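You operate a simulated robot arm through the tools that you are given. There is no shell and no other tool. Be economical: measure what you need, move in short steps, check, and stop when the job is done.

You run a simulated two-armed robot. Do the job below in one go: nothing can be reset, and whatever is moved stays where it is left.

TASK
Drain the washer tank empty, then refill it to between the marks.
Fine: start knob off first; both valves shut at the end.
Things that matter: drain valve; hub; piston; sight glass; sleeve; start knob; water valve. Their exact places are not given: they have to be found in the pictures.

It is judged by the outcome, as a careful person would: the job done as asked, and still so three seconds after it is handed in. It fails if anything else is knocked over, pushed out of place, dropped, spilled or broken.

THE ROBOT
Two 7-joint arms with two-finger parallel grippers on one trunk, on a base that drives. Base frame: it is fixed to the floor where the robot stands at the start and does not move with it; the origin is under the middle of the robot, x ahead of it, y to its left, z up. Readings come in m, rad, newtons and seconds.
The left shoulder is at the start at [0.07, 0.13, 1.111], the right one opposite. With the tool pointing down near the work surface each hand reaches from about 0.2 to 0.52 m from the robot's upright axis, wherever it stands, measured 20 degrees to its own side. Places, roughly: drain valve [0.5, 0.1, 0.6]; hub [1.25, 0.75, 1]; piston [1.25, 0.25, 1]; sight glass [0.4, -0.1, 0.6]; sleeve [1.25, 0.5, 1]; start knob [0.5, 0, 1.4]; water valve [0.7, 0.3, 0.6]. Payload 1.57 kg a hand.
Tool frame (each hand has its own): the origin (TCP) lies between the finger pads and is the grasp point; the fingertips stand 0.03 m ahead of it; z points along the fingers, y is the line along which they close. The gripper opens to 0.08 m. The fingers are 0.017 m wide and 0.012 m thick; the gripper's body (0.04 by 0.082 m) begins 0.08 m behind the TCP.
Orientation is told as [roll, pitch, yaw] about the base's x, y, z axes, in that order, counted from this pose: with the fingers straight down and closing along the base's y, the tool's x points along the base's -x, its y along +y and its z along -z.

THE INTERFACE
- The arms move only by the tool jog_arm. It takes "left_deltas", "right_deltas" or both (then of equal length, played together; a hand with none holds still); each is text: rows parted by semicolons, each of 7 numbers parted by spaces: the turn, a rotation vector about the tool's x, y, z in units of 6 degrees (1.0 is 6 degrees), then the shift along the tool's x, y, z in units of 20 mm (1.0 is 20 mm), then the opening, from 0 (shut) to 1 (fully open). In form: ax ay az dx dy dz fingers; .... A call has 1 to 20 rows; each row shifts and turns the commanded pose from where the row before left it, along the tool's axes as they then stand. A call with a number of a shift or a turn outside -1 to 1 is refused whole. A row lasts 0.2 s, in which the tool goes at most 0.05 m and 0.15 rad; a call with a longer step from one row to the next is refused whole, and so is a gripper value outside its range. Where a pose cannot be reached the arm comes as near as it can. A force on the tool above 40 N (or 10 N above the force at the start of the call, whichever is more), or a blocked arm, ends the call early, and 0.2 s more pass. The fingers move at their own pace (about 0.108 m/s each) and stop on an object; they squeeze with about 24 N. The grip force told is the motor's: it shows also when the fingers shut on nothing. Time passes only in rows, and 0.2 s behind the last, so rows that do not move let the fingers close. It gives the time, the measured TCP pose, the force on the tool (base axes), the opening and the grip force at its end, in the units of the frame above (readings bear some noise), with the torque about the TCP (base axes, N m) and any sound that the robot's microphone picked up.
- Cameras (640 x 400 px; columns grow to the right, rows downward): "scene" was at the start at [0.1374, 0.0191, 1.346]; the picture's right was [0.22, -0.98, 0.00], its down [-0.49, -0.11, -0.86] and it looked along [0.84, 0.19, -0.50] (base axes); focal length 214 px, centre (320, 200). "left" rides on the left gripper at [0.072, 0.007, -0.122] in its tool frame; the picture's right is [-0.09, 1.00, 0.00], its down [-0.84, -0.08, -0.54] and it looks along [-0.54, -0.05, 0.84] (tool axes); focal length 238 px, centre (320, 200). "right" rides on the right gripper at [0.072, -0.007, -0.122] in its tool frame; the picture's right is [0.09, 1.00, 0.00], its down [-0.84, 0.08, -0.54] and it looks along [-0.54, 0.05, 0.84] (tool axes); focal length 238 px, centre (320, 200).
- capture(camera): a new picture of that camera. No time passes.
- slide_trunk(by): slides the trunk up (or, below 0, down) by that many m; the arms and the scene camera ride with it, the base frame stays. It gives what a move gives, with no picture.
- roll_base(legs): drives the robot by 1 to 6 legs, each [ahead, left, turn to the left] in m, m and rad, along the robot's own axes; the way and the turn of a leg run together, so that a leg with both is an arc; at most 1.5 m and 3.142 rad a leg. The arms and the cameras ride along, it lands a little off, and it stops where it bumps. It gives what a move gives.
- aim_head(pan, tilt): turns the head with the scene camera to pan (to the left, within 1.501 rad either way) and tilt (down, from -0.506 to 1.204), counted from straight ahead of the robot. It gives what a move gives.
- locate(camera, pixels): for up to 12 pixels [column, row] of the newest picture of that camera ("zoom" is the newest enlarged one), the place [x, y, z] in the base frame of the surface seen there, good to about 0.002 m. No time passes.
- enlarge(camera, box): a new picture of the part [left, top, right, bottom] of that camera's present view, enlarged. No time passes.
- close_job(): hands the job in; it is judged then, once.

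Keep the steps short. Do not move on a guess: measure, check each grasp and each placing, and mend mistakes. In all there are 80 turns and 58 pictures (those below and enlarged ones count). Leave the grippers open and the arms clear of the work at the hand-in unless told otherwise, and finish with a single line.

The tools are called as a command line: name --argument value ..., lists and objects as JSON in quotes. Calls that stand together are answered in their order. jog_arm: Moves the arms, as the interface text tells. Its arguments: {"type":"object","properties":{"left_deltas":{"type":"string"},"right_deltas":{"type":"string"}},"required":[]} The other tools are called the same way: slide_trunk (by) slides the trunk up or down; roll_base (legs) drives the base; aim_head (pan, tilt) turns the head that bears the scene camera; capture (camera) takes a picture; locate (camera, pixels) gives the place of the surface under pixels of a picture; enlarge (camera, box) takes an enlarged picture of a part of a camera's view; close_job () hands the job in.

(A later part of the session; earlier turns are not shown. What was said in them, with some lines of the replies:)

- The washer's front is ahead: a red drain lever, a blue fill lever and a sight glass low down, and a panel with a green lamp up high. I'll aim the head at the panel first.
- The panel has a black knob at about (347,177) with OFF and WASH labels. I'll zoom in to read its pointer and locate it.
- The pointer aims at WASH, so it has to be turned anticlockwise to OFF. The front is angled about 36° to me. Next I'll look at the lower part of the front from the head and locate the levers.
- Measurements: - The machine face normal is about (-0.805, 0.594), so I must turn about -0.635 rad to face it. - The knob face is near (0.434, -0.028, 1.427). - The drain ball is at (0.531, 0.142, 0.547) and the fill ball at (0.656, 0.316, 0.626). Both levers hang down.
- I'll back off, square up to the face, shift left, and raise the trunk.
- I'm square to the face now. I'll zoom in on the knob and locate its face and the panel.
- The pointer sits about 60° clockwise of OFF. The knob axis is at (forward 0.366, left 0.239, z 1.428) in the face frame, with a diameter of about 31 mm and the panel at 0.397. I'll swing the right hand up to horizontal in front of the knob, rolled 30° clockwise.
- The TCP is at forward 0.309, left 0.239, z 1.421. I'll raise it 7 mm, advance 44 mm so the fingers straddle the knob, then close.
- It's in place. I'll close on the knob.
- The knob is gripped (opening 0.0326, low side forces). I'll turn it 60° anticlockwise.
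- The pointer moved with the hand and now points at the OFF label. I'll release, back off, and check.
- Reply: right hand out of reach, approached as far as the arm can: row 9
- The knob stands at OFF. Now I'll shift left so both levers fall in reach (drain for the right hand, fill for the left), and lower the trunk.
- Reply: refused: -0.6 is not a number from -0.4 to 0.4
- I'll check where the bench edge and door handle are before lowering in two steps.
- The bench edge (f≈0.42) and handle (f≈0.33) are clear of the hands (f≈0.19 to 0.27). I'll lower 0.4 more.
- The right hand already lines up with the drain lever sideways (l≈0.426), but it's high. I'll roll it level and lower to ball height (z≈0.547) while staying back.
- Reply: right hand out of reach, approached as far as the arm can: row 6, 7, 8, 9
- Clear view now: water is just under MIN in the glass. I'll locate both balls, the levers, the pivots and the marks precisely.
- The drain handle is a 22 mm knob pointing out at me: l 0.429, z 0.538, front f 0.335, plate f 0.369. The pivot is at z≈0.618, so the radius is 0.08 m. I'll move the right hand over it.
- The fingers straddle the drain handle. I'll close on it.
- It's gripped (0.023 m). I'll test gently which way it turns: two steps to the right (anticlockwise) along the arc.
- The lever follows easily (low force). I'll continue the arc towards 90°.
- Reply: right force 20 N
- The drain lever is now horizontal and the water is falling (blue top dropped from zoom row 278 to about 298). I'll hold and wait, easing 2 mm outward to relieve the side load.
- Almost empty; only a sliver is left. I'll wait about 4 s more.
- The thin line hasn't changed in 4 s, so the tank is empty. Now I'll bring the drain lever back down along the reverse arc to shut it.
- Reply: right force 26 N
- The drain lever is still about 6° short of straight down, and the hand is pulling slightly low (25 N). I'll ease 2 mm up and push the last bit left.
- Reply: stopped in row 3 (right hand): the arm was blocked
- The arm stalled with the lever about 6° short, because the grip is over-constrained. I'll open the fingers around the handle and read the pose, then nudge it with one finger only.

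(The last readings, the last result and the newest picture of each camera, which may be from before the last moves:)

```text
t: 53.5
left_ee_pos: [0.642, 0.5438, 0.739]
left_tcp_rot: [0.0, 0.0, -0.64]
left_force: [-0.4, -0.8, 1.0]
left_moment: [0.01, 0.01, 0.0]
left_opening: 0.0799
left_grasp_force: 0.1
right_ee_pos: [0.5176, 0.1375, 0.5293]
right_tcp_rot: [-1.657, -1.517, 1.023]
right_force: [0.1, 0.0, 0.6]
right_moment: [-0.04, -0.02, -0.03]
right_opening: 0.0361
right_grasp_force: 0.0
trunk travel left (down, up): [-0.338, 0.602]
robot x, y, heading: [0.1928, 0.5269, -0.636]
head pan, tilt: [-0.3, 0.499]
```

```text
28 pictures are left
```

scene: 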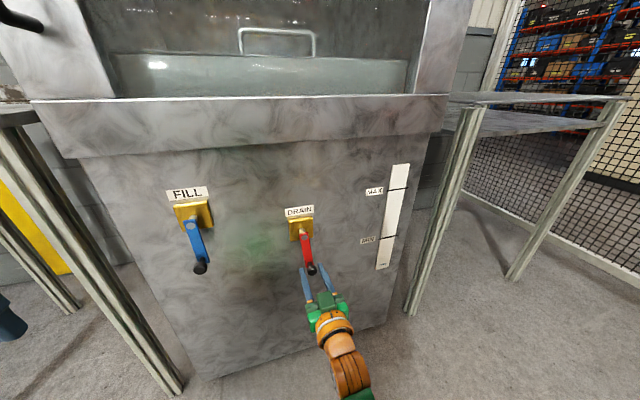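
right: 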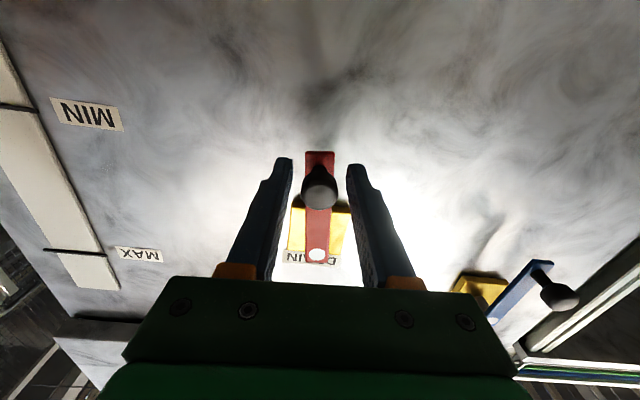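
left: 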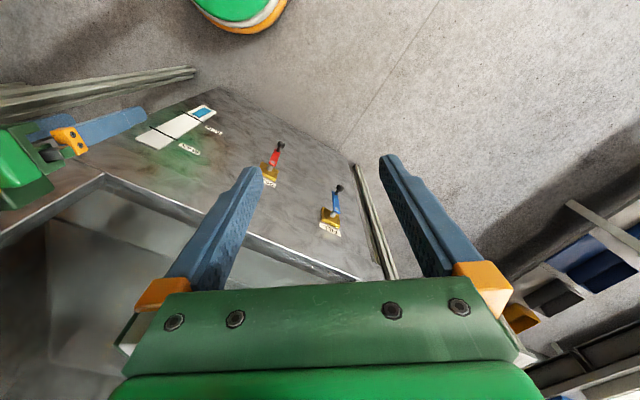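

The handle now sits between the open fingers. I'll lift 8 mm and nudge left in small steps so only the right finger pushes the lever to its stop.

jog_arm --right_deltas "0 0 0.4 -0.4 0 0 0.45;0 0 0 0 0.3 0 0.45;0 0 0 0 0.3 0 0.45;0 0 0 0 0.2 0 0.45;0 0 0 0 0.1 0 0.45"

enlarge --camera "scene" --box '[265, 155, 425, 280]'

```text
t: 54.7
left_ee_pos: [0.6419, 0.5449, 0.7399]
left_tcp_rot: [0.002, 0.001, -0.639]
left_force: [0.1, -0.3, 0.1]
left_moment: [0.0, 0.01, 0.0]
left_opening: 0.0799
left_grasp_force: 0.0
right_ee_pos: [0.5207, 0.1394, 0.5311]
right_tcp_rot: [-1.627, -1.471, 0.997]
right_force: [-0.1, -0.1, 0.1]
right_moment: [0.01, 0.0, 0.0]
right_opening: 0.0359
right_grasp_force: 0.1
trunk travel left (down, up): [-0.338, 0.602]
robot x, y, heading: [0.1896, 0.5297, -0.636]
head pan, tilt: [-0.3, 0.499]
```

```text
3.20 times, centred on (345, 218) of scene
```

zoom: 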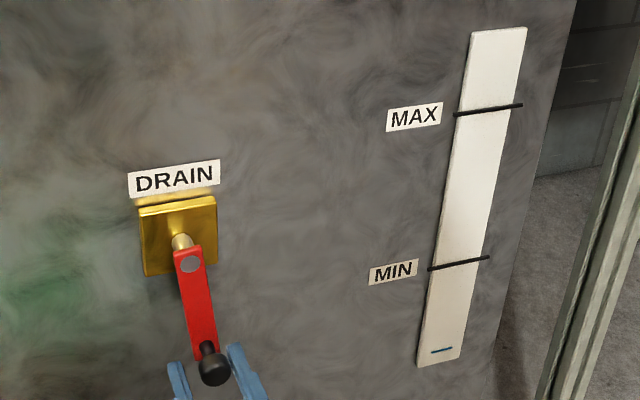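

The arm barely followed (3 of 18 mm, no contact force), so it's near an awkward joint pose. I'll back straight out off the handle and see whether it tracks.

jog_arm --right_deltas "0 0 0 0 0 -0.8 0.6;0 0 0 0 0 -0.8 0.6;0 0 0 0 0 -0.8 0.6;0 0 0 0 0 -0.5 0.6;0 0 0 0 0 0 0.6;0 0 0 0 0 0 0.6"

```text
t: 56.1
left_ee_pos: [0.6415, 0.5447, 0.7399]
left_tcp_rot: [0.0, 0.001, -0.64]
left_force: [-0.7, -0.6, -0.4]
left_moment: [-0.02, -0.01, 0.0]
left_opening: 0.0804
left_grasp_force: 0.1
right_ee_pos: [0.4774, 0.1817, 0.5337]
right_tcp_rot: [-1.666, -1.465, 1.06]
right_force: [0.8, -1.8, 0.2]
right_moment: [0.0, -0.02, -0.02]
right_opening: 0.0482
right_grasp_force: 0.0
trunk travel left (down, up): [-0.338, 0.602]
robot x, y, heading: [0.1918, 0.5305, -0.64]
head pan, tilt: [-0.3, 0.499]
```

Back out it tracks: l=0.430, z=0.534, still rolled about 6°. I'll roll it back level and check.

jog_arm --right_deltas "0 0 0.5 0 0 0 0.6;0 0 0.5 0 0 0 0.6;0 0 0 0 0 0 0.6;0 0 0 0 0 0 0.6"

enlarge --camera "scene" --box '[240, 180, 400, 280]'

```text
t: 57.1
left_ee_pos: [0.6412, 0.5442, 0.7401]
left_tcp_rot: [0.0, 0.002, -0.639]
left_force: [0.7, 0.7, -0.8]
left_moment: [0.02, 0.0, 0.03]
left_opening: 0.08
left_grasp_force: 0.0
right_ee_pos: [0.4768, 0.1833, 0.5294]
right_tcp_rot: [-1.877, -1.555, 1.278]
right_force: [0.3, 0.8, 0.7]
right_moment: [0.0, 0.0, 0.0]
right_opening: 0.0479
right_grasp_force: 0.0
trunk travel left (down, up): [-0.338, 0.602]
robot x, y, heading: [0.1964, 0.5275, -0.641]
head pan, tilt: [-0.3, 0.499]
```

```text
4.00 times, centred on (320, 230) of scene
```

zoom: 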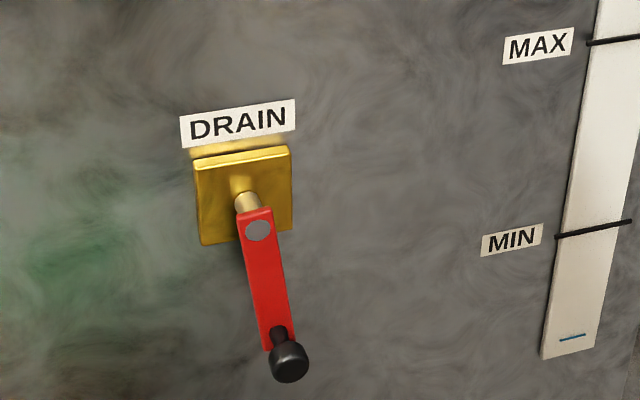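

The hand is level again. I'll advance around the handle (right finger just right of it) and push left about 12 mm to reach the stop.

jog_arm --right_deltas "0 0 0 -0.4 0 0 0.6;0 0 0 0 0 0.72 0.6;0 0 0 0 0 0.72 0.6;0 0 0 0 0 0.72 0.6;0 0 0 0 0 0.72 0.6;0 0 0 0 0 0 0.6;0 0 0 0 0.2 0 0.6;0 0 0 0 0.2 0 0.6;0 0 0 0 0.15 0 0.6;0 0 0 0 0.1 0 0.6;0 0 0 0 0 0 0.6"

enlarge --camera "scene" --box '[240, 180, 400, 280]'

```text
t: 58.7
left_ee_pos: [0.6425, 0.5444, 0.7391]
left_tcp_rot: [0.0, 0.001, -0.64]
left_force: [0.0, 0.3, -0.1]
left_moment: [0.02, 0.0, -0.01]
left_opening: 0.08
left_grasp_force: 0.1
right_ee_pos: [0.5159, 0.1366, 0.5326]
right_tcp_rot: [-1.526, -1.522, 0.89]
right_force: [0.0, 0.2, -0.1]
right_moment: [-0.03, 0.01, -0.02]
right_opening: 0.0482
right_grasp_force: 0.0
trunk travel left (down, up): [-0.338, 0.602]
robot x, y, heading: [0.1903, 0.5294, -0.638]
head pan, tilt: [-0.3, 0.499]
stopped in row 8 (right hand): the arm was blocked; the commanded pose is now the measured one
```

```text
4.00 times, centred on (320, 230) of scene
```

zoom: 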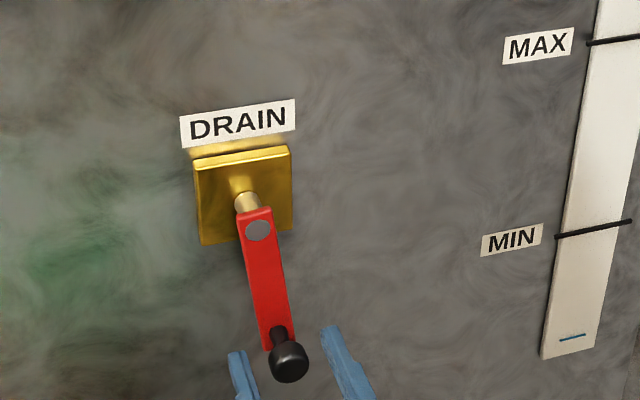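

The arm stalls with zero tool force, so it's at a joint limit in this roll. I'll back out, roll 30° anticlockwise (where it moved freely), and close the fingers to use them as a poker.

jog_arm --right_deltas "0 0 0 0 0 -0.8 0.6;0 0 0 0 0 -0.8 0.6;0 0 0 0 0 -0.8 0.6;0 0 0 0 0 -0.4 0.6;0 0 -1 0 0 0 0;0 0 -1 0 0 0 0;0 0 -1 0 0 0 0;0 0 -1 0 0 0 0;0 0 -1 0 0 0 0;0 0 0 0 0 0 0"

```text
t: 60.9
left_ee_pos: [0.6405, 0.5448, 0.7401]
left_tcp_rot: [-0.002, 0.0, -0.638]
left_force: [-0.1, 0.3, -0.8]
left_moment: [0.03, 0.01, 0.02]
left_opening: 0.0801
left_grasp_force: 0.1
right_ee_pos: [0.4713, 0.171, 0.5325]
right_tcp_rot: [-1.569, -1.005, 0.935]
right_force: [-0.3, 0.3, -0.6]
right_moment: [0.01, -0.01, -0.01]
right_opening: 0.0
right_grasp_force: 21.4
trunk travel left (down, up): [-0.338, 0.602]
robot x, y, heading: [0.1931, 0.5307, -0.641]
head pan, tilt: [-0.3, 0.499]
```

Now at l=0.418, rolled 32°, fingers shut. I'll shift 30 mm right, then advance beside the handle.

jog_arm --right_deltas "0 0 0 0.32 -0.685 0 0;0 0 0 0.32 -0.685 0 0;0 0 0 0 0 0 0;0 0 0 0 0 0.65 0;0 0 0 0 0 0.65 0;0 0 0 0 0 0.65 0;0 0 0 0 0 0.65 0;0 0 0 0 0 0 0"

enlarge --camera "scene" --box '[240, 180, 400, 280]'

```text
t: 62.7
left_ee_pos: [0.6411, 0.544, 0.7387]
left_tcp_rot: [-0.001, 0.0, -0.637]
left_force: [0.0, -0.3, 0.1]
left_moment: [0.0, -0.01, -0.01]
left_opening: 0.08
left_grasp_force: 0.0
right_ee_pos: [0.4951, 0.1153, 0.5369]
right_tcp_rot: [-1.569, -1.004, 0.936]
right_force: [-0.3, -1.3, 0.2]
right_moment: [0.0, 0.01, -0.01]
right_opening: 0.0004
right_grasp_force: 21.1
trunk travel left (down, up): [-0.338, 0.602]
robot x, y, heading: [0.1946, 0.531, -0.638]
head pan, tilt: [-0.3, 0.499]
```

```text
4.00 times, centred on (320, 230) of scene
```

zoom: 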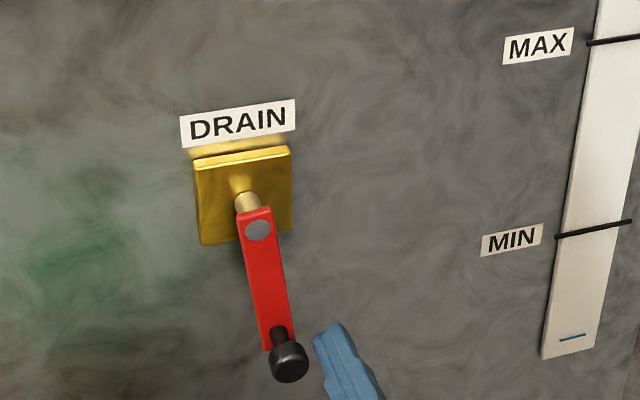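

It's in position right of the handle. I'll push left in 4 mm steps.

jog_arm --right_deltas "0 0 0 -0.107 0.169 0 0;0 0 0 -0.107 0.169 0 0;0 0 0 -0.107 0.169 0 0;0 0 0 -0.107 0.169 0 0;0 0 0 0 0 0 0"

enlarge --camera "scene" --box '[240, 180, 400, 280]'

```text
t: 63.9
left_ee_pos: [0.6416, 0.5437, 0.7388]
left_tcp_rot: [0.002, 0.0, -0.639]
left_force: [-0.3, -0.2, 0.3]
left_moment: [0.0, -0.01, -0.01]
left_opening: 0.0801
left_grasp_force: 0.0
right_ee_pos: [0.5054, 0.1288, 0.5375]
right_tcp_rot: [-1.566, -1.006, 0.934]
right_force: [-1.0, -2.2, -0.1]
right_moment: [0.0, -0.04, -0.05]
right_opening: 0.0
right_grasp_force: 21.1
trunk travel left (down, up): [-0.338, 0.602]
robot x, y, heading: [0.1943, 0.5297, -0.641]
head pan, tilt: [-0.3, 0.499]
```

```text
4.00 times, centred on (320, 230) of scene
```

zoom: 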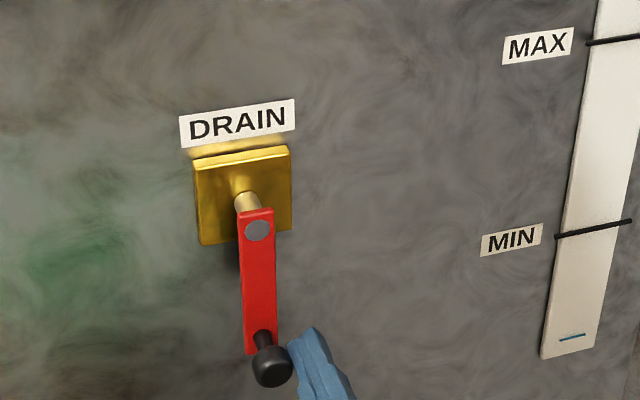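

The lever is straight down as at the start. One more 3 mm nudge to feel the stop.

jog_arm --right_deltas "0 0 0 -0.08 0.127 0 0;0 0 0 0 0 0 0"

enlarge --camera "scene" --box '[240, 180, 400, 280]'

```text
t: 64.5
left_ee_pos: [0.6422, 0.5417, 0.7404]
left_tcp_rot: [0.004, 0.0, -0.639]
left_force: [-0.2, -0.7, -0.5]
left_moment: [0.0, 0.01, 0.0]
left_opening: 0.0798
left_grasp_force: 0.1
right_ee_pos: [0.5052, 0.1288, 0.5372]
right_tcp_rot: [-1.568, -1.009, 0.933]
right_force: [-4.3, -12.6, 2.7]
right_moment: [0.01, -0.05, -0.29]
right_opening: 0.0003
right_grasp_force: 20.9
trunk travel left (down, up): [-0.338, 0.602]
robot x, y, heading: [0.1948, 0.5275, -0.646]
head pan, tilt: [-0.3, 0.499]
```

```text
4.00 times, centred on (320, 230) of scene
```

zoom: 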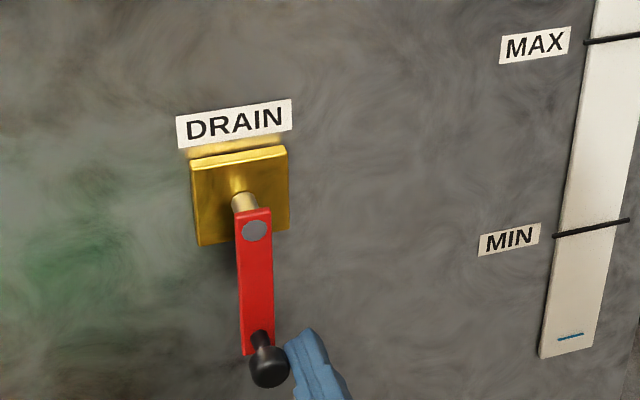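

It's at the stop (13 N, no further movement), so the drain is shut. Next, the fill valve: the right arm works well in this pose, so I'll back it out, raise it to fill-handle height, open the fingers, and drive 0.21 m left.

jog_arm --right_deltas "0 0 0 0.13 -0.21 0 0;0 0 0 0 0 -0.875 0;0 0 0 0 0 -0.875 0;0 0 0 0 0 -0.875 0;0 0 0 0 0 -0.875 0;0 0 0 -0.81 -0.51 0 0.5;0 0 0 -0.81 -0.51 0 0.5;0 0 0 -0.81 -0.51 0 0.5;0 0 0 -0.81 -0.51 0 0.5;0 0 0 0 0 0 0.5"

roll_base --legs '[[0, 0.21, 0]]'

aim_head --pan -0.45 --tilt 0.5

capture --camera "scene"

```text
t: 66.7
left_ee_pos: [0.6424, 0.5439, 0.7397]
left_tcp_rot: [0.001, -0.001, -0.639]
left_force: [-0.3, 0.1, 0.6]
left_moment: [0.03, -0.03, -0.02]
left_opening: 0.0799
left_grasp_force: 0.1
right_ee_pos: [0.4506, 0.167, 0.6131]
right_tcp_rot: [-1.568, -1.006, 0.935]
right_force: [0.1, -0.6, 0.3]
right_moment: [-0.01, -0.01, -0.04]
right_opening: 0.0399
right_grasp_force: 0.1
right hand out of reach, approached as far as the arm can: row 9
trunk travel left (down, up): [-0.338, 0.602]
robot x, y, heading: [0.1952, 0.526, -0.638]
head pan, tilt: [-0.3, 0.499]
```

```text
t: 68.4
left_ee_pos: [0.7686, 0.7126, 0.7396]
left_tcp_rot: [-0.001, 0.0, -0.644]
left_force: [-0.6, -0.9, -0.3]
left_moment: [-0.01, -0.01, -0.01]
left_opening: 0.0801
left_grasp_force: 0.0
right_ee_pos: [0.5771, 0.3381, 0.6125]
right_tcp_rot: [-1.567, -1.004, 0.93]
right_force: [0.2, -0.2, -0.5]
right_moment: [0.02, 0.0, -0.03]
right_opening: 0.0403
right_grasp_force: 0.1
trunk travel left (down, up): [-0.338, 0.602]
robot x, y, heading: [0.3173, 0.7011, -0.643]
head pan, tilt: [-0.3, 0.499]
```

```text
t: 69.1
left_ee_pos: [0.7684, 0.7115, 0.7395]
left_tcp_rot: [0.0, 0.0, -0.643]
left_force: [-0.7, -0.3, 0.2]
left_moment: [0.04, -0.02, 0.0]
left_opening: 0.0799
left_grasp_force: 0.1
right_ee_pos: [0.576, 0.3359, 0.6123]
right_tcp_rot: [-1.565, -1.006, 0.932]
right_force: [0.4, 0.3, -0.3]
right_moment: [-0.03, 0.01, 0.03]
right_opening: 0.0398
right_grasp_force: 0.1
trunk travel left (down, up): [-0.338, 0.602]
robot x, y, heading: [0.3185, 0.7011, -0.642]
head pan, tilt: [-0.45, 0.499]
```

```text
21 pictures are left
```

scene: 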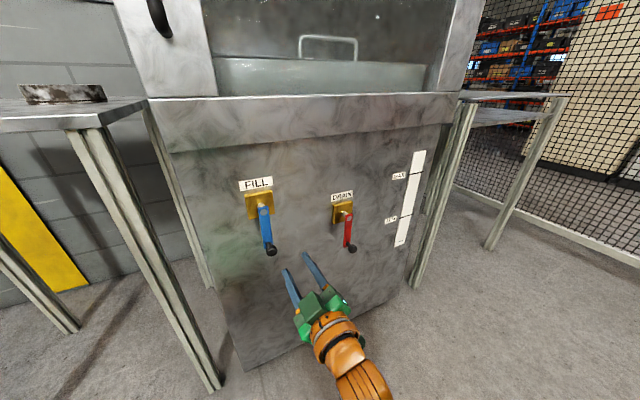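

Good view of both levers and the glass. I'll locate the fill handle and pivot precisely.

enlarge --camera "scene" --box '[210, 170, 370, 270]'

locate --camera "scene" --pixels '[[271, 250], [265, 250], [276, 250], [271, 244], [268, 235], [265, 225], [264, 212], [350, 248], [345, 222]]'

```text
4.00 times, centred on (290, 220) of scene
```

zoom: 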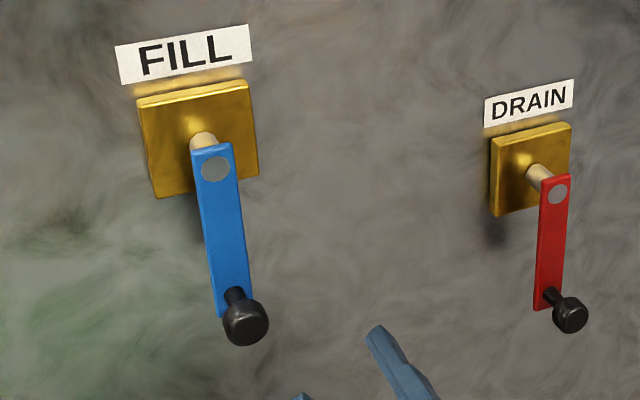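

```text
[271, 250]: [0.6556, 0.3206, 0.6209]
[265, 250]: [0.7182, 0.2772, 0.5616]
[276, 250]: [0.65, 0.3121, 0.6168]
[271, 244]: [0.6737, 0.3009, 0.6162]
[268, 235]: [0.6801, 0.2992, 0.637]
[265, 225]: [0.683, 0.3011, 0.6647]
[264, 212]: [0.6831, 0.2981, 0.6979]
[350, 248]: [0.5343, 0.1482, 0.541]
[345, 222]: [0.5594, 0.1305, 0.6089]
```

Fill handle: centre l≈0.646, z≈0.618, front f 0.335; the pivot is at z 0.698. I'll align the right hand and advance around it.

jog_arm --right_deltas "0 0 0 -0.57 0.617 0 0.6;0 0 0 -0.57 0.617 0 0.6;0 0 0 0 0 0 0.6;0 0 0 0 0 0.695 0.6;0 0 0 0 0 0.695 0.6;0 0 0 0 0 0.695 0.6"

enlarge --camera "scene" --box '[210, 170, 370, 270]'

```text
t: 70.5
left_ee_pos: [0.7669, 0.7134, 0.7395]
left_tcp_rot: [-0.001, 0.0, -0.642]
left_force: [-0.5, -0.3, -0.7]
left_moment: [0.01, 0.0, -0.01]
left_opening: 0.0801
left_grasp_force: 0.1
right_ee_pos: [0.6285, 0.3387, 0.6179]
right_tcp_rot: [-1.569, -1.006, 0.932]
right_force: [0.7, -0.5, 0.5]
right_moment: [-0.02, -0.01, -0.01]
right_opening: 0.048
right_grasp_force: 0.0
trunk travel left (down, up): [-0.338, 0.602]
robot x, y, heading: [0.317, 0.6969, -0.64]
head pan, tilt: [-0.45, 0.499]
```

```text
4.00 times, centred on (290, 220) of scene
```

zoom: 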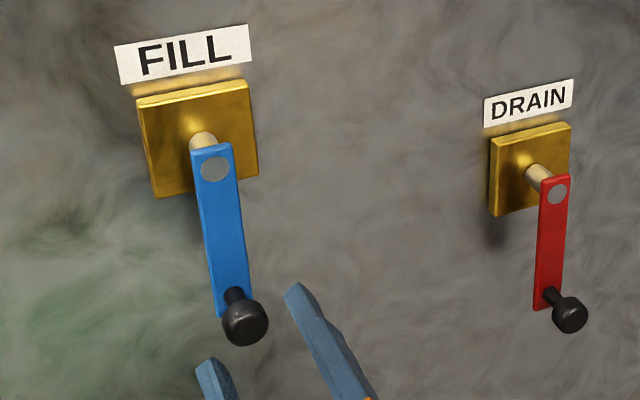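

The handle is between the fingers. I'll go the last 29 mm and close.

jog_arm --right_deltas "0 0 0 0 0 0.72 0.6;0 0 0 0 0 0.72 0.6;0 0 0 0 0 0 0.6;0 0 0 0 0 0 0.1;0 0 0 0 0 0 0.1;0 0 0 0 0 0 0.1"

capture --camera "scene"

```text
t: 71.9
left_ee_pos: [0.7682, 0.7127, 0.7393]
left_tcp_rot: [-0.001, 0.001, -0.642]
left_force: [-0.1, 0.3, -0.5]
left_moment: [0.0, -0.02, -0.02]
left_opening: 0.0798
left_grasp_force: 0.0
right_ee_pos: [0.6529, 0.3211, 0.6181]
right_tcp_rot: [-1.566, -1.004, 0.931]
right_force: [-1.9, 0.9, -2.7]
right_moment: [0.04, 0.1, 0.0]
right_opening: 0.0233
right_grasp_force: 35.3
trunk travel left (down, up): [-0.338, 0.602]
robot x, y, heading: [0.319, 0.698, -0.648]
head pan, tilt: [-0.45, 0.499]
```

```text
18 pictures are left
```

scene: 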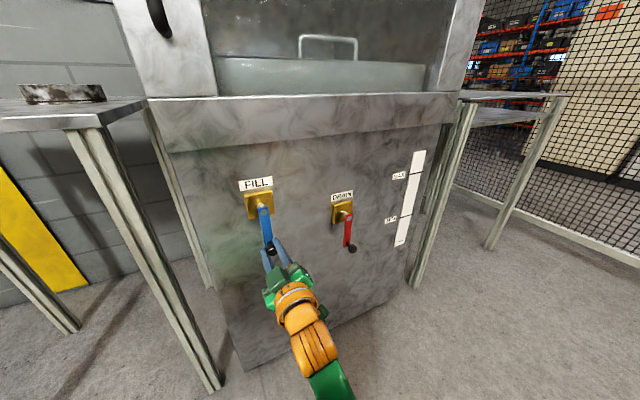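

It's gripped, and both the glass and levers are visible. I'll open the fill lever along the arc to the right, 48° first.

jog_arm --right_deltas "0 0 -1 0.206 -0.366 0 0.1;0 0 -1 0.206 -0.366 0 0.1;0 0 -1 0.206 -0.366 0 0.1;0 0 -1 0.206 -0.366 0 0.1;0 0 -1 0.206 -0.366 0 0.1;0 0 -1 0.206 -0.366 0 0.1;0 0 -1 0.206 -0.366 0 0.1;0 0 -1 0.206 -0.366 0 0.1"

enlarge --camera "scene" --box '[220, 140, 440, 277]'

```text
t: 73.7
left_ee_pos: [0.7663, 0.7126, 0.7394]
left_tcp_rot: [0.0, -0.001, -0.643]
left_force: [0.1, -0.3, 0.2]
left_moment: [0.02, 0.01, -0.02]
left_opening: 0.0798
left_grasp_force: 0.1
right_ee_pos: [0.6167, 0.2741, 0.646]
right_tcp_rot: [-1.572, -0.165, 0.936]
right_force: [0.8, 2.1, 3.7]
right_moment: [0.07, -0.21, 0.02]
right_opening: 0.023
right_grasp_force: 35.0
trunk travel left (down, up): [-0.338, 0.602]
robot x, y, heading: [0.3162, 0.7005, -0.646]
head pan, tilt: [-0.45, 0.499]
```

```text
2.91 times, centred on (330, 208) of scene
```

zoom: 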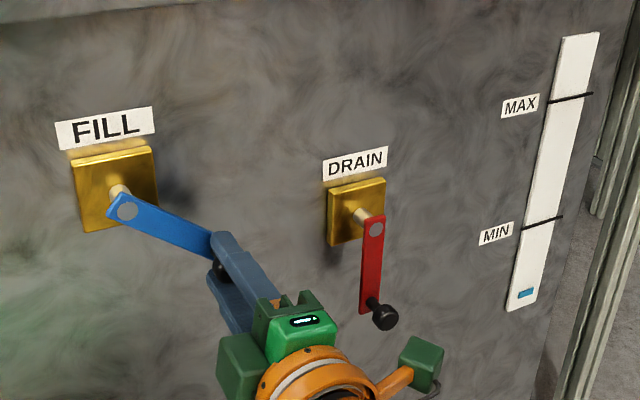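

Water is rising: blue top at zoom row 288, with MIN at about 225 and MAX at about 97. I'll hold 2 s to gauge the rate.

jog_arm --right_deltas "0 0 0 0 0 0 0.1;0 0 0 0 0 0 0.1;0 0 0 0 0 0 0.1;0 0 0 0 0 0 0.1;0 0 0 0 0 0 0.1;0 0 0 0 0 0 0.1;0 0 0 0 0 0 0.1;0 0 0 0 0 0 0.1;0 0 0 0 0 0 0.1;0 0 0 0 0 0 0.1"

enlarge --camera "scene" --box '[220, 140, 440, 277]'

```text
t: 75.9
left_ee_pos: [0.7679, 0.7133, 0.7389]
left_tcp_rot: [-0.001, 0.001, -0.642]
left_force: [0.6, 0.3, -0.3]
left_moment: [-0.02, -0.01, -0.03]
left_opening: 0.08
left_grasp_force: 0.1
right_ee_pos: [0.6159, 0.2741, 0.6448]
right_tcp_rot: [-1.57, -0.165, 0.935]
right_force: [4.2, 3.2, 4.9]
right_moment: [-0.01, -0.15, 0.23]
right_opening: 0.0234
right_grasp_force: 35.1
trunk travel left (down, up): [-0.338, 0.602]
robot x, y, heading: [0.3192, 0.6983, -0.644]
head pan, tilt: [-0.45, 0.499]
```

```text
2.91 times, centred on (330, 208) of scene
```

zoom: 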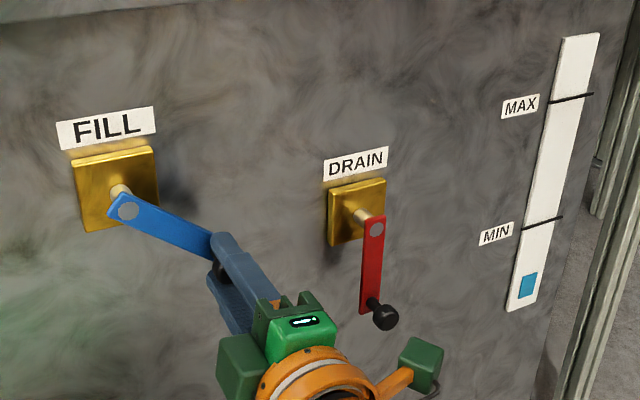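

The rate is about 7 px/s. The target is mid-way (row ~160), so about 15 s remain. I'll hold through two calls, then check.

jog_arm --right_deltas "0 0 0 0 0 0 0.1;0 0 0 0 0 0 0.1;0 0 0 0 0 0 0.1;0 0 0 0 0 0 0.1;0 0 0 0 0 0 0.1;0 0 0 0 0 0 0.1;0 0 0 0 0 0 0.1;0 0 0 0 0 0 0.1;0 0 0 0 0 0 0.1;0 0 0 0 0 0 0.1;0 0 0 0 0 0 0.1;0 0 0 0 0 0 0.1;0 0 0 0 0 0 0.1;0 0 0 0 0 0 0.1;0 0 0 0 0 0 0.1;0 0 0 0 0 0 0.1;0 0 0 0 0 0 0.1;0 0 0 0 0 0 0.1;0 0 0 0 0 0 0.1;0 0 0 0 0 0 0.1"

jog_arm --right_deltas "0 0 0 0 0 0 0.1;0 0 0 0 0 0 0.1;0 0 0 0 0 0 0.1;0 0 0 0 0 0 0.1;0 0 0 0 0 0 0.1;0 0 0 0 0 0 0.1;0 0 0 0 0 0 0.1;0 0 0 0 0 0 0.1;0 0 0 0 0 0 0.1;0 0 0 0 0 0 0.1;0 0 0 0 0 0 0.1;0 0 0 0 0 0 0.1;0 0 0 0 0 0 0.1;0 0 0 0 0 0 0.1;0 0 0 0 0 0 0.1;0 0 0 0 0 0 0.1;0 0 0 0 0 0 0.1;0 0 0 0 0 0 0.1;0 0 0 0 0 0 0.1;0 0 0 0 0 0 0.1"

enlarge --camera "scene" --box '[220, 140, 440, 277]'

```text
t: 80.1
left_ee_pos: [0.7687, 0.7131, 0.7401]
left_tcp_rot: [-0.003, 0.0, -0.644]
left_force: [-0.4, -1.0, -0.9]
left_moment: [0.02, -0.04, 0.0]
left_opening: 0.0802
left_grasp_force: 0.1
right_ee_pos: [0.6158, 0.2734, 0.6444]
right_tcp_rot: [-1.572, -0.166, 0.936]
right_force: [4.2, 4.9, 5.4]
right_moment: [-0.04, -0.09, 0.04]
right_opening: 0.0231
right_grasp_force: 35.6
trunk travel left (down, up): [-0.338, 0.602]
robot x, y, heading: [0.3222, 0.6995, -0.644]
head pan, tilt: [-0.45, 0.499]
```

```text
t: 84.3
left_ee_pos: [0.7685, 0.7133, 0.7397]
left_tcp_rot: [-0.001, 0.0, -0.642]
left_force: [0.6, -0.3, 0.8]
left_moment: [0.0, 0.01, 0.02]
left_opening: 0.0799
left_grasp_force: 0.0
right_ee_pos: [0.6162, 0.2725, 0.6461]
right_tcp_rot: [-1.572, -0.165, 0.937]
right_force: [2.6, 3.7, 4.2]
right_moment: [0.0, -0.06, 0.07]
right_opening: 0.0229
right_grasp_force: 35.1
trunk travel left (down, up): [-0.338, 0.602]
robot x, y, heading: [0.3189, 0.7022, -0.641]
head pan, tilt: [-0.45, 0.499]
```

```text
2.91 times, centred on (330, 208) of scene
```

zoom: 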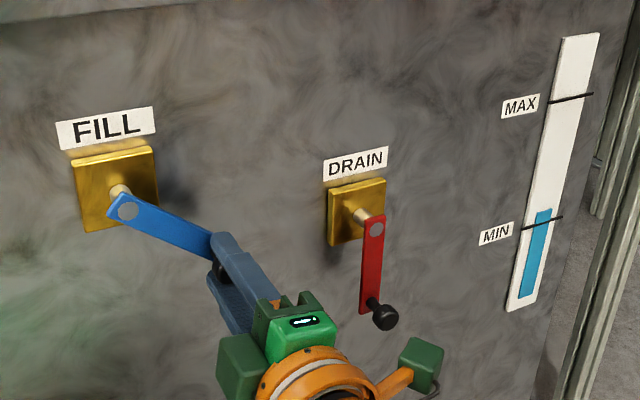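

The level is at row 210, just above MIN and rising 7.5 px/s. I'll hold 4 s more, then close the lever along the reverse arc straight away.

jog_arm --right_deltas "0 0 0 0 0 0 0.1;0 0 0 0 0 0 0.1;0 0 0 0 0 0 0.1;0 0 0 0 0 0 0.1;0 0 0 0 0 0 0.1;0 0 0 0 0 0 0.1;0 0 0 0 0 0 0.1;0 0 0 0 0 0 0.1;0 0 0 0 0 0 0.1;0 0 0 0 0 0 0.1;0 0 0 0 0 0 0.1;0 0 0 0 0 0 0.1;0 0 0 0 0 0 0.1;0 0 0 0 0 0 0.1;0 0 0 0 0 0 0.1;0 0 0 0 0 0 0.1;0 0 0 0 0 0 0.1;0 0 0 0 0 0 0.1"

jog_arm --right_deltas "0 0 1 -0.243 0.342 0 0.1;0 0 1 -0.243 0.342 0 0.1;0 0 1 -0.243 0.342 0 0.1;0 0 1 -0.243 0.342 0 0.1;0 0 1 -0.243 0.342 0 0.1;0 0 1 -0.243 0.342 0 0.1;0 0 1 -0.243 0.342 0 0.1;0 0 1 -0.243 0.342 0 0.1;0 0 0 -0.08 0.127 0 0.1"

enlarge --camera "scene" --box '[220, 140, 440, 277]'

```text
t: 88.1
left_ee_pos: [0.7679, 0.7122, 0.74]
left_tcp_rot: [-0.001, 0.001, -0.642]
left_force: [0.6, -0.6, -1.4]
left_moment: [0.01, -0.01, 0.01]
left_opening: 0.08
left_grasp_force: 0.0
right_ee_pos: [0.6164, 0.2734, 0.6445]
right_tcp_rot: [-1.571, -0.168, 0.936]
right_force: [1.6, 4.2, 3.6]
right_moment: [0.03, -0.06, 0.11]
right_opening: 0.0231
right_grasp_force: 36.0
trunk travel left (down, up): [-0.338, 0.602]
robot x, y, heading: [0.316, 0.7009, -0.646]
head pan, tilt: [-0.45, 0.499]
```

```text
t: 90.1
left_ee_pos: [0.7675, 0.7107, 0.7396]
left_tcp_rot: [0.001, 0.001, -0.644]
left_force: [0.0, 0.2, -0.3]
left_moment: [-0.02, -0.04, 0.03]
left_opening: 0.0801
left_grasp_force: 0.0
right_ee_pos: [0.6546, 0.3223, 0.6193]
right_tcp_rot: [-1.566, -1.009, 0.93]
right_force: [-16.4, 8.7, -17.7]
right_moment: [0.41, 0.36, -0.08]
right_opening: 0.0232
right_grasp_force: 35.9
trunk travel left (down, up): [-0.338, 0.602]
robot x, y, heading: [0.3156, 0.7004, -0.644]
head pan, tilt: [-0.45, 0.499]
```

```text
2.91 times, centred on (330, 208) of scene
```

zoom: 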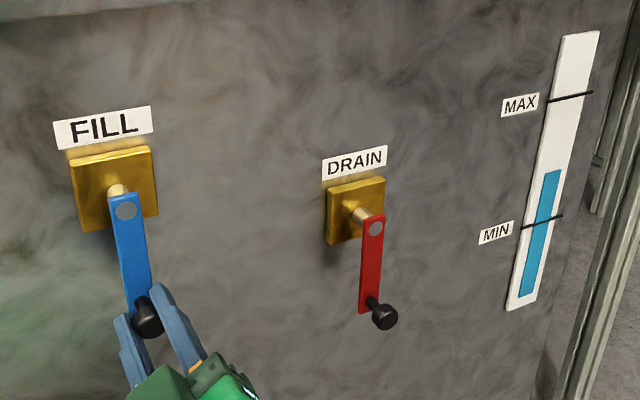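

The fill lever is back at its stop and the level (row ~171) sits well between MIN (~220) and MAX (~97). I'll release, back out, and check again after a pause.

jog_arm --right_deltas "0 0 0 0 0 0 0.3;0 0 0 0 0 0 0.5;0 0 0 0 0 0 0.6;0 0 0 0 0 -0.8 0.6;0 0 0 0 0 -0.8 0.6;0 0 0 0 0 -0.8 0.6;0 0 0 0 0 -0.8 0.6;0 0 0 0 0 0 1;0 0 0 0 0 0 1;0 0 0 0 0 0 1;0 0 0 0 0 0 1"

enlarge --camera "scene" --box '[220, 140, 440, 277]'

```text
t: 92.5
left_ee_pos: [0.7685, 0.7105, 0.7399]
left_tcp_rot: [-0.002, 0.002, -0.641]
left_force: [0.3, -0.8, 0.2]
left_moment: [0.02, 0.01, -0.01]
left_opening: 0.0798
left_grasp_force: 0.0
right_ee_pos: [0.6034, 0.3622, 0.6174]
right_tcp_rot: [-1.568, -1.006, 0.932]
right_force: [0.1, 0.3, -1.2]
right_moment: [-0.03, -0.01, -0.01]
right_opening: 0.0801
right_grasp_force: 0.0
trunk travel left (down, up): [-0.338, 0.602]
robot x, y, heading: [0.3165, 0.6988, -0.64]
head pan, tilt: [-0.45, 0.499]
```

```text
2.91 times, centred on (330, 208) of scene
```

zoom: 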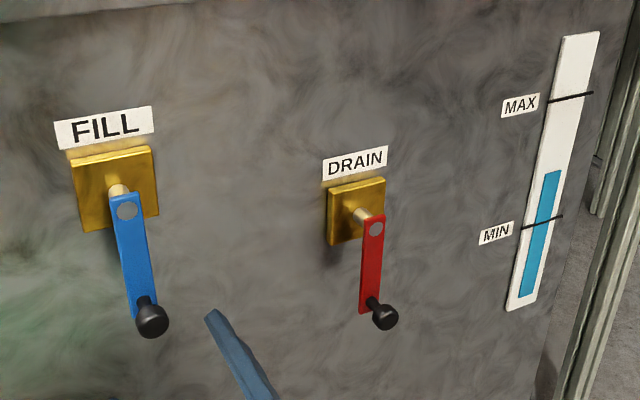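

The level hasn't moved (row ~170). I'll compare the fill lever with its original view in the same zoom box, after moving the hand further back.

jog_arm --right_deltas "0 0 0 0.5 -0.8 0 1;0 0 0 0.5 -0.8 0 1;0 0 0 0.5 -0.8 0 1;0 0 0 0 0 0 1;0 0 0 0 0 0 1;0 0 0 0 0 0 1;0 0 0 0 0 0 1;0 0 0 0 0 0 1;0 0 0 0 0 0 1;0 0 0 0 0 0 1;0 0 0 0 0 0 1;0 0 0 0 0 0 1"

enlarge --camera "scene" --box '[210, 170, 370, 270]'

enlarge --camera "scene" --box '[220, 140, 440, 277]'

```text
t: 95.1
left_ee_pos: [0.7683, 0.7118, 0.7404]
left_tcp_rot: [-0.001, 0.001, -0.642]
left_force: [0.5, -0.9, -0.4]
left_moment: [-0.01, 0.01, -0.02]
left_opening: 0.0797
left_grasp_force: 0.0
right_ee_pos: [0.5709, 0.3172, 0.618]
right_tcp_rot: [-1.57, -1.006, 0.937]
right_force: [-0.8, 0.3, 0.1]
right_moment: [0.02, 0.0, 0.01]
right_opening: 0.0801
right_grasp_force: 0.1
trunk travel left (down, up): [-0.338, 0.602]
robot x, y, heading: [0.3171, 0.6987, -0.64]
head pan, tilt: [-0.45, 0.499]
```

```text
4.00 times, centred on (290, 220) of scene
```

zoom: 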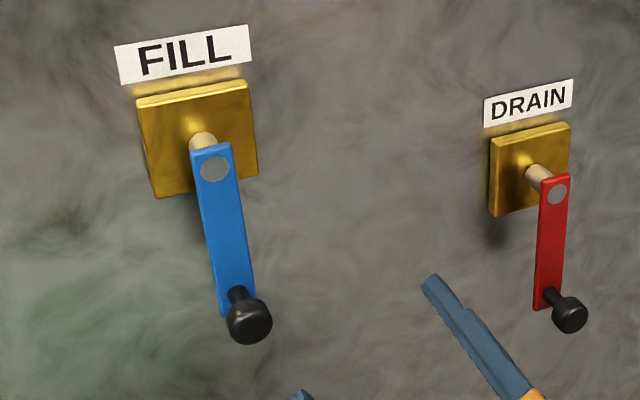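

```text
2.91 times, centred on (330, 208) of scene
```

zoom: 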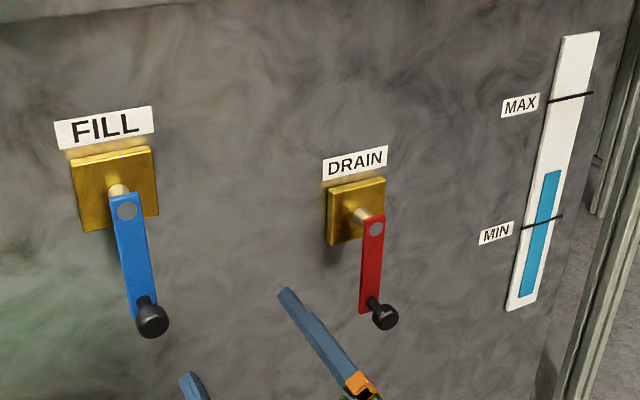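

The level is steady and the drain lever is exactly as before. The fill lever sits about 1.5° off its original stop, so I'll nudge it home with shut fingers as I did with the drain.

jog_arm --right_deltas "0 0 0 -0.32 0.507 0 0;0 0 0 0 0 0 0;0 0 0 0 0 0 0;0 0 0 0 0 0.72 0;0 0 0 0 0 0.72 0;0 0 0 0 0 0.72 0;0 0 0 0 0 0.72 0;0 0 0 0 0 0 0;0 0 0 -0.107 0.169 0 0;0 0 0 -0.107 0.169 0 0;0 0 0 -0.107 0.169 0 0;0 0 0 -0.08 0.127 0 0;0 0 0 0 0 0 0"

enlarge --camera "scene" --box '[210, 170, 370, 270]'

```text
t: 97.9
left_ee_pos: [0.7683, 0.7119, 0.7402]
left_tcp_rot: [0.0, 0.0, -0.643]
left_force: [0.3, 0.7, 0.1]
left_moment: [-0.03, 0.0, -0.01]
left_opening: 0.0802
left_grasp_force: 0.0
right_ee_pos: [0.6319, 0.3028, 0.6193]
right_tcp_rot: [-1.565, -1.006, 0.932]
right_force: [-0.9, -0.3, -0.2]
right_moment: [-0.05, 0.01, 0.01]
right_opening: 0.0003
right_grasp_force: 21.2
trunk travel left (down, up): [-0.338, 0.602]
robot x, y, heading: [0.3191, 0.6995, -0.643]
head pan, tilt: [-0.45, 0.499]
```

```text
4.00 times, centred on (290, 220) of scene
```

zoom: 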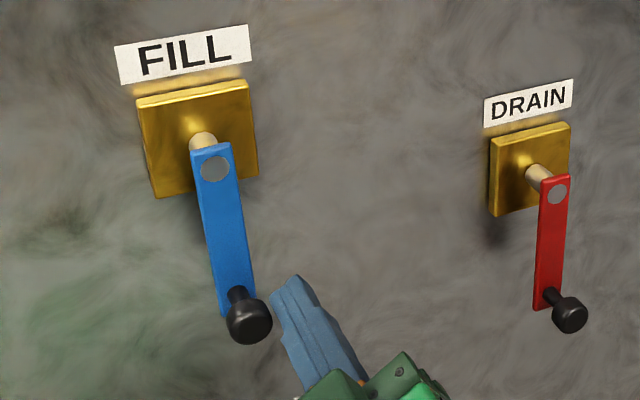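

No contact yet (0 N). I'll push a bit further in small steps.

jog_arm --right_deltas "0 0 0 -0.06 0.09 0 0;0 0 0 -0.06 0.09 0 0;0 0 0 -0.06 0.09 0 0;0 0 0 -0.06 0.09 0 0;0 0 0 0 0 0 0"

enlarge --camera "scene" --box '[210, 170, 370, 270]'

```text
t: 99.1
left_ee_pos: [0.7665, 0.71, 0.7415]
left_tcp_rot: [0.005, 0.002, -0.646]
left_force: [0.7, -0.2, 0.3]
left_moment: [0.01, 0.03, 0.04]
left_opening: 0.0802
left_grasp_force: 0.1
right_ee_pos: [0.634, 0.308, 0.6191]
right_tcp_rot: [-1.568, -1.008, 0.929]
right_force: [-7.8, -8.9, -1.5]
right_moment: [0.03, -0.02, -0.19]
right_opening: 0.0
right_grasp_force: 21.0
trunk travel left (down, up): [-0.338, 0.602]
robot x, y, heading: [0.3218, 0.6998, -0.646]
head pan, tilt: [-0.45, 0.499]
```

```text
4.00 times, centred on (290, 220) of scene
```

zoom: 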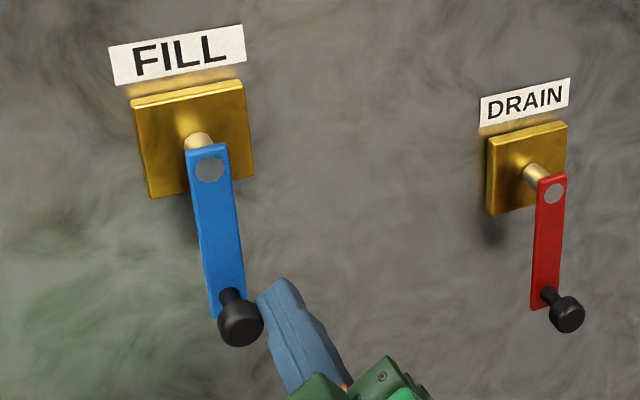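

It's at the stop (12 N) and matches the original position. I'll retreat, open the fingers, and take a final look.

jog_arm --right_deltas "0 0 0 0.15 -0.25 0 0;0 0 0 0.15 -0.25 0 0;0 0 0 0 0 -0.8 0;0 0 0 0 0 -0.8 0;0 0 0 0 0 -0.8 0;0 0 0 0 0 -0.8 0;0 0 0 0 0 0 1;0 0 0 0 0 0 1;0 0 0 0 0 0 1;0 0 0 0 0 0 1"

roll_base --legs '[[-0.15, 0, 0]]'

aim_head --pan -0.45 --tilt 0.2

capture --camera "scene"

enlarge --camera "scene" --box '[230, 200, 430, 325]'

```text
t: 101.3
left_ee_pos: [0.7671, 0.7123, 0.741]
left_tcp_rot: [-0.001, 0.0, -0.644]
left_force: [0.0, -0.1, -0.2]
left_moment: [-0.03, 0.0, -0.01]
left_opening: 0.08
left_grasp_force: 0.0
right_ee_pos: [0.58, 0.3369, 0.6191]
right_tcp_rot: [-1.569, -1.004, 0.933]
right_force: [0.2, 0.6, 0.1]
right_moment: [-0.03, -0.01, 0.04]
right_opening: 0.0797
right_grasp_force: 0.1
trunk travel left (down, up): [-0.338, 0.602]
robot x, y, heading: [0.3214, 0.6994, -0.644]
head pan, tilt: [-0.45, 0.499]
```

```text
t: 102.7
left_ee_pos: [0.6482, 0.8018, 0.7398]
left_tcp_rot: [0.0, 0.0, -0.642]
left_force: [-0.4, 0.5, 0.4]
left_moment: [-0.02, 0.01, -0.03]
left_opening: 0.0801
left_grasp_force: 0.1
right_ee_pos: [0.4604, 0.4262, 0.6201]
right_tcp_rot: [-1.568, -1.004, 0.934]
right_force: [0.3, 0.2, -0.5]
right_moment: [0.02, -0.03, -0.02]
right_opening: 0.08
right_grasp_force: 0.1
trunk travel left (down, up): [-0.338, 0.602]
robot x, y, heading: [0.2003, 0.7874, -0.641]
head pan, tilt: [-0.45, 0.499]
```

```text
t: 103.5
left_ee_pos: [0.6491, 0.8001, 0.7399]
left_tcp_rot: [0.001, -0.001, -0.642]
left_force: [-0.4, 0.0, -0.6]
left_moment: [0.05, -0.02, -0.01]
left_opening: 0.0801
left_grasp_force: 0.0
right_ee_pos: [0.4618, 0.4273, 0.6192]
right_tcp_rot: [-1.569, -1.005, 0.933]
right_force: [0.3, 0.8, 0.0]
right_moment: [-0.01, 0.0, 0.01]
right_opening: 0.0801
right_grasp_force: 0.0
trunk travel left (down, up): [-0.338, 0.602]
robot x, y, heading: [0.1972, 0.7868, -0.644]
head pan, tilt: [-0.45, 0.201]
```

```text
8 pictures are left
```

scene: 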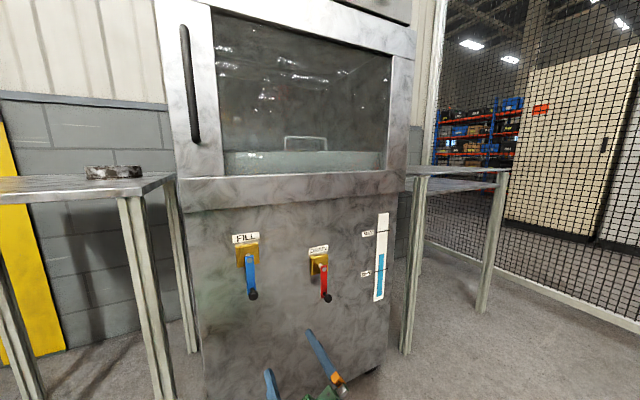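

```text
3.20 times, centred on (330, 262) of scene
```

zoom: 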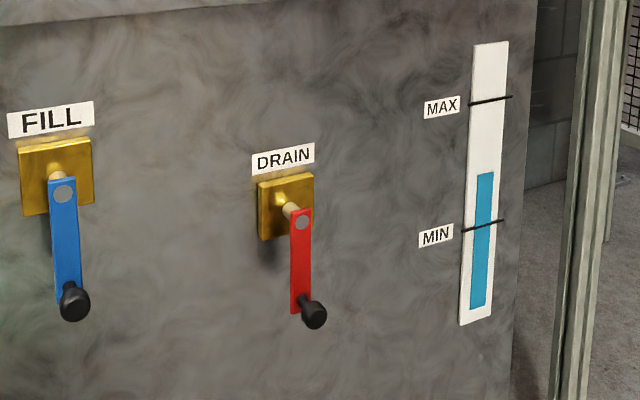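

The knob is OFF, both levers are down and shut, the level is steady between MIN and MAX, and the grippers are open and clear. I'll hand it in.

close_job

```text
The job is handed in.
```

Done: I turned the start knob off first, drained the tank empty, refilled it to between MIN and MAX, and left both valves shut.
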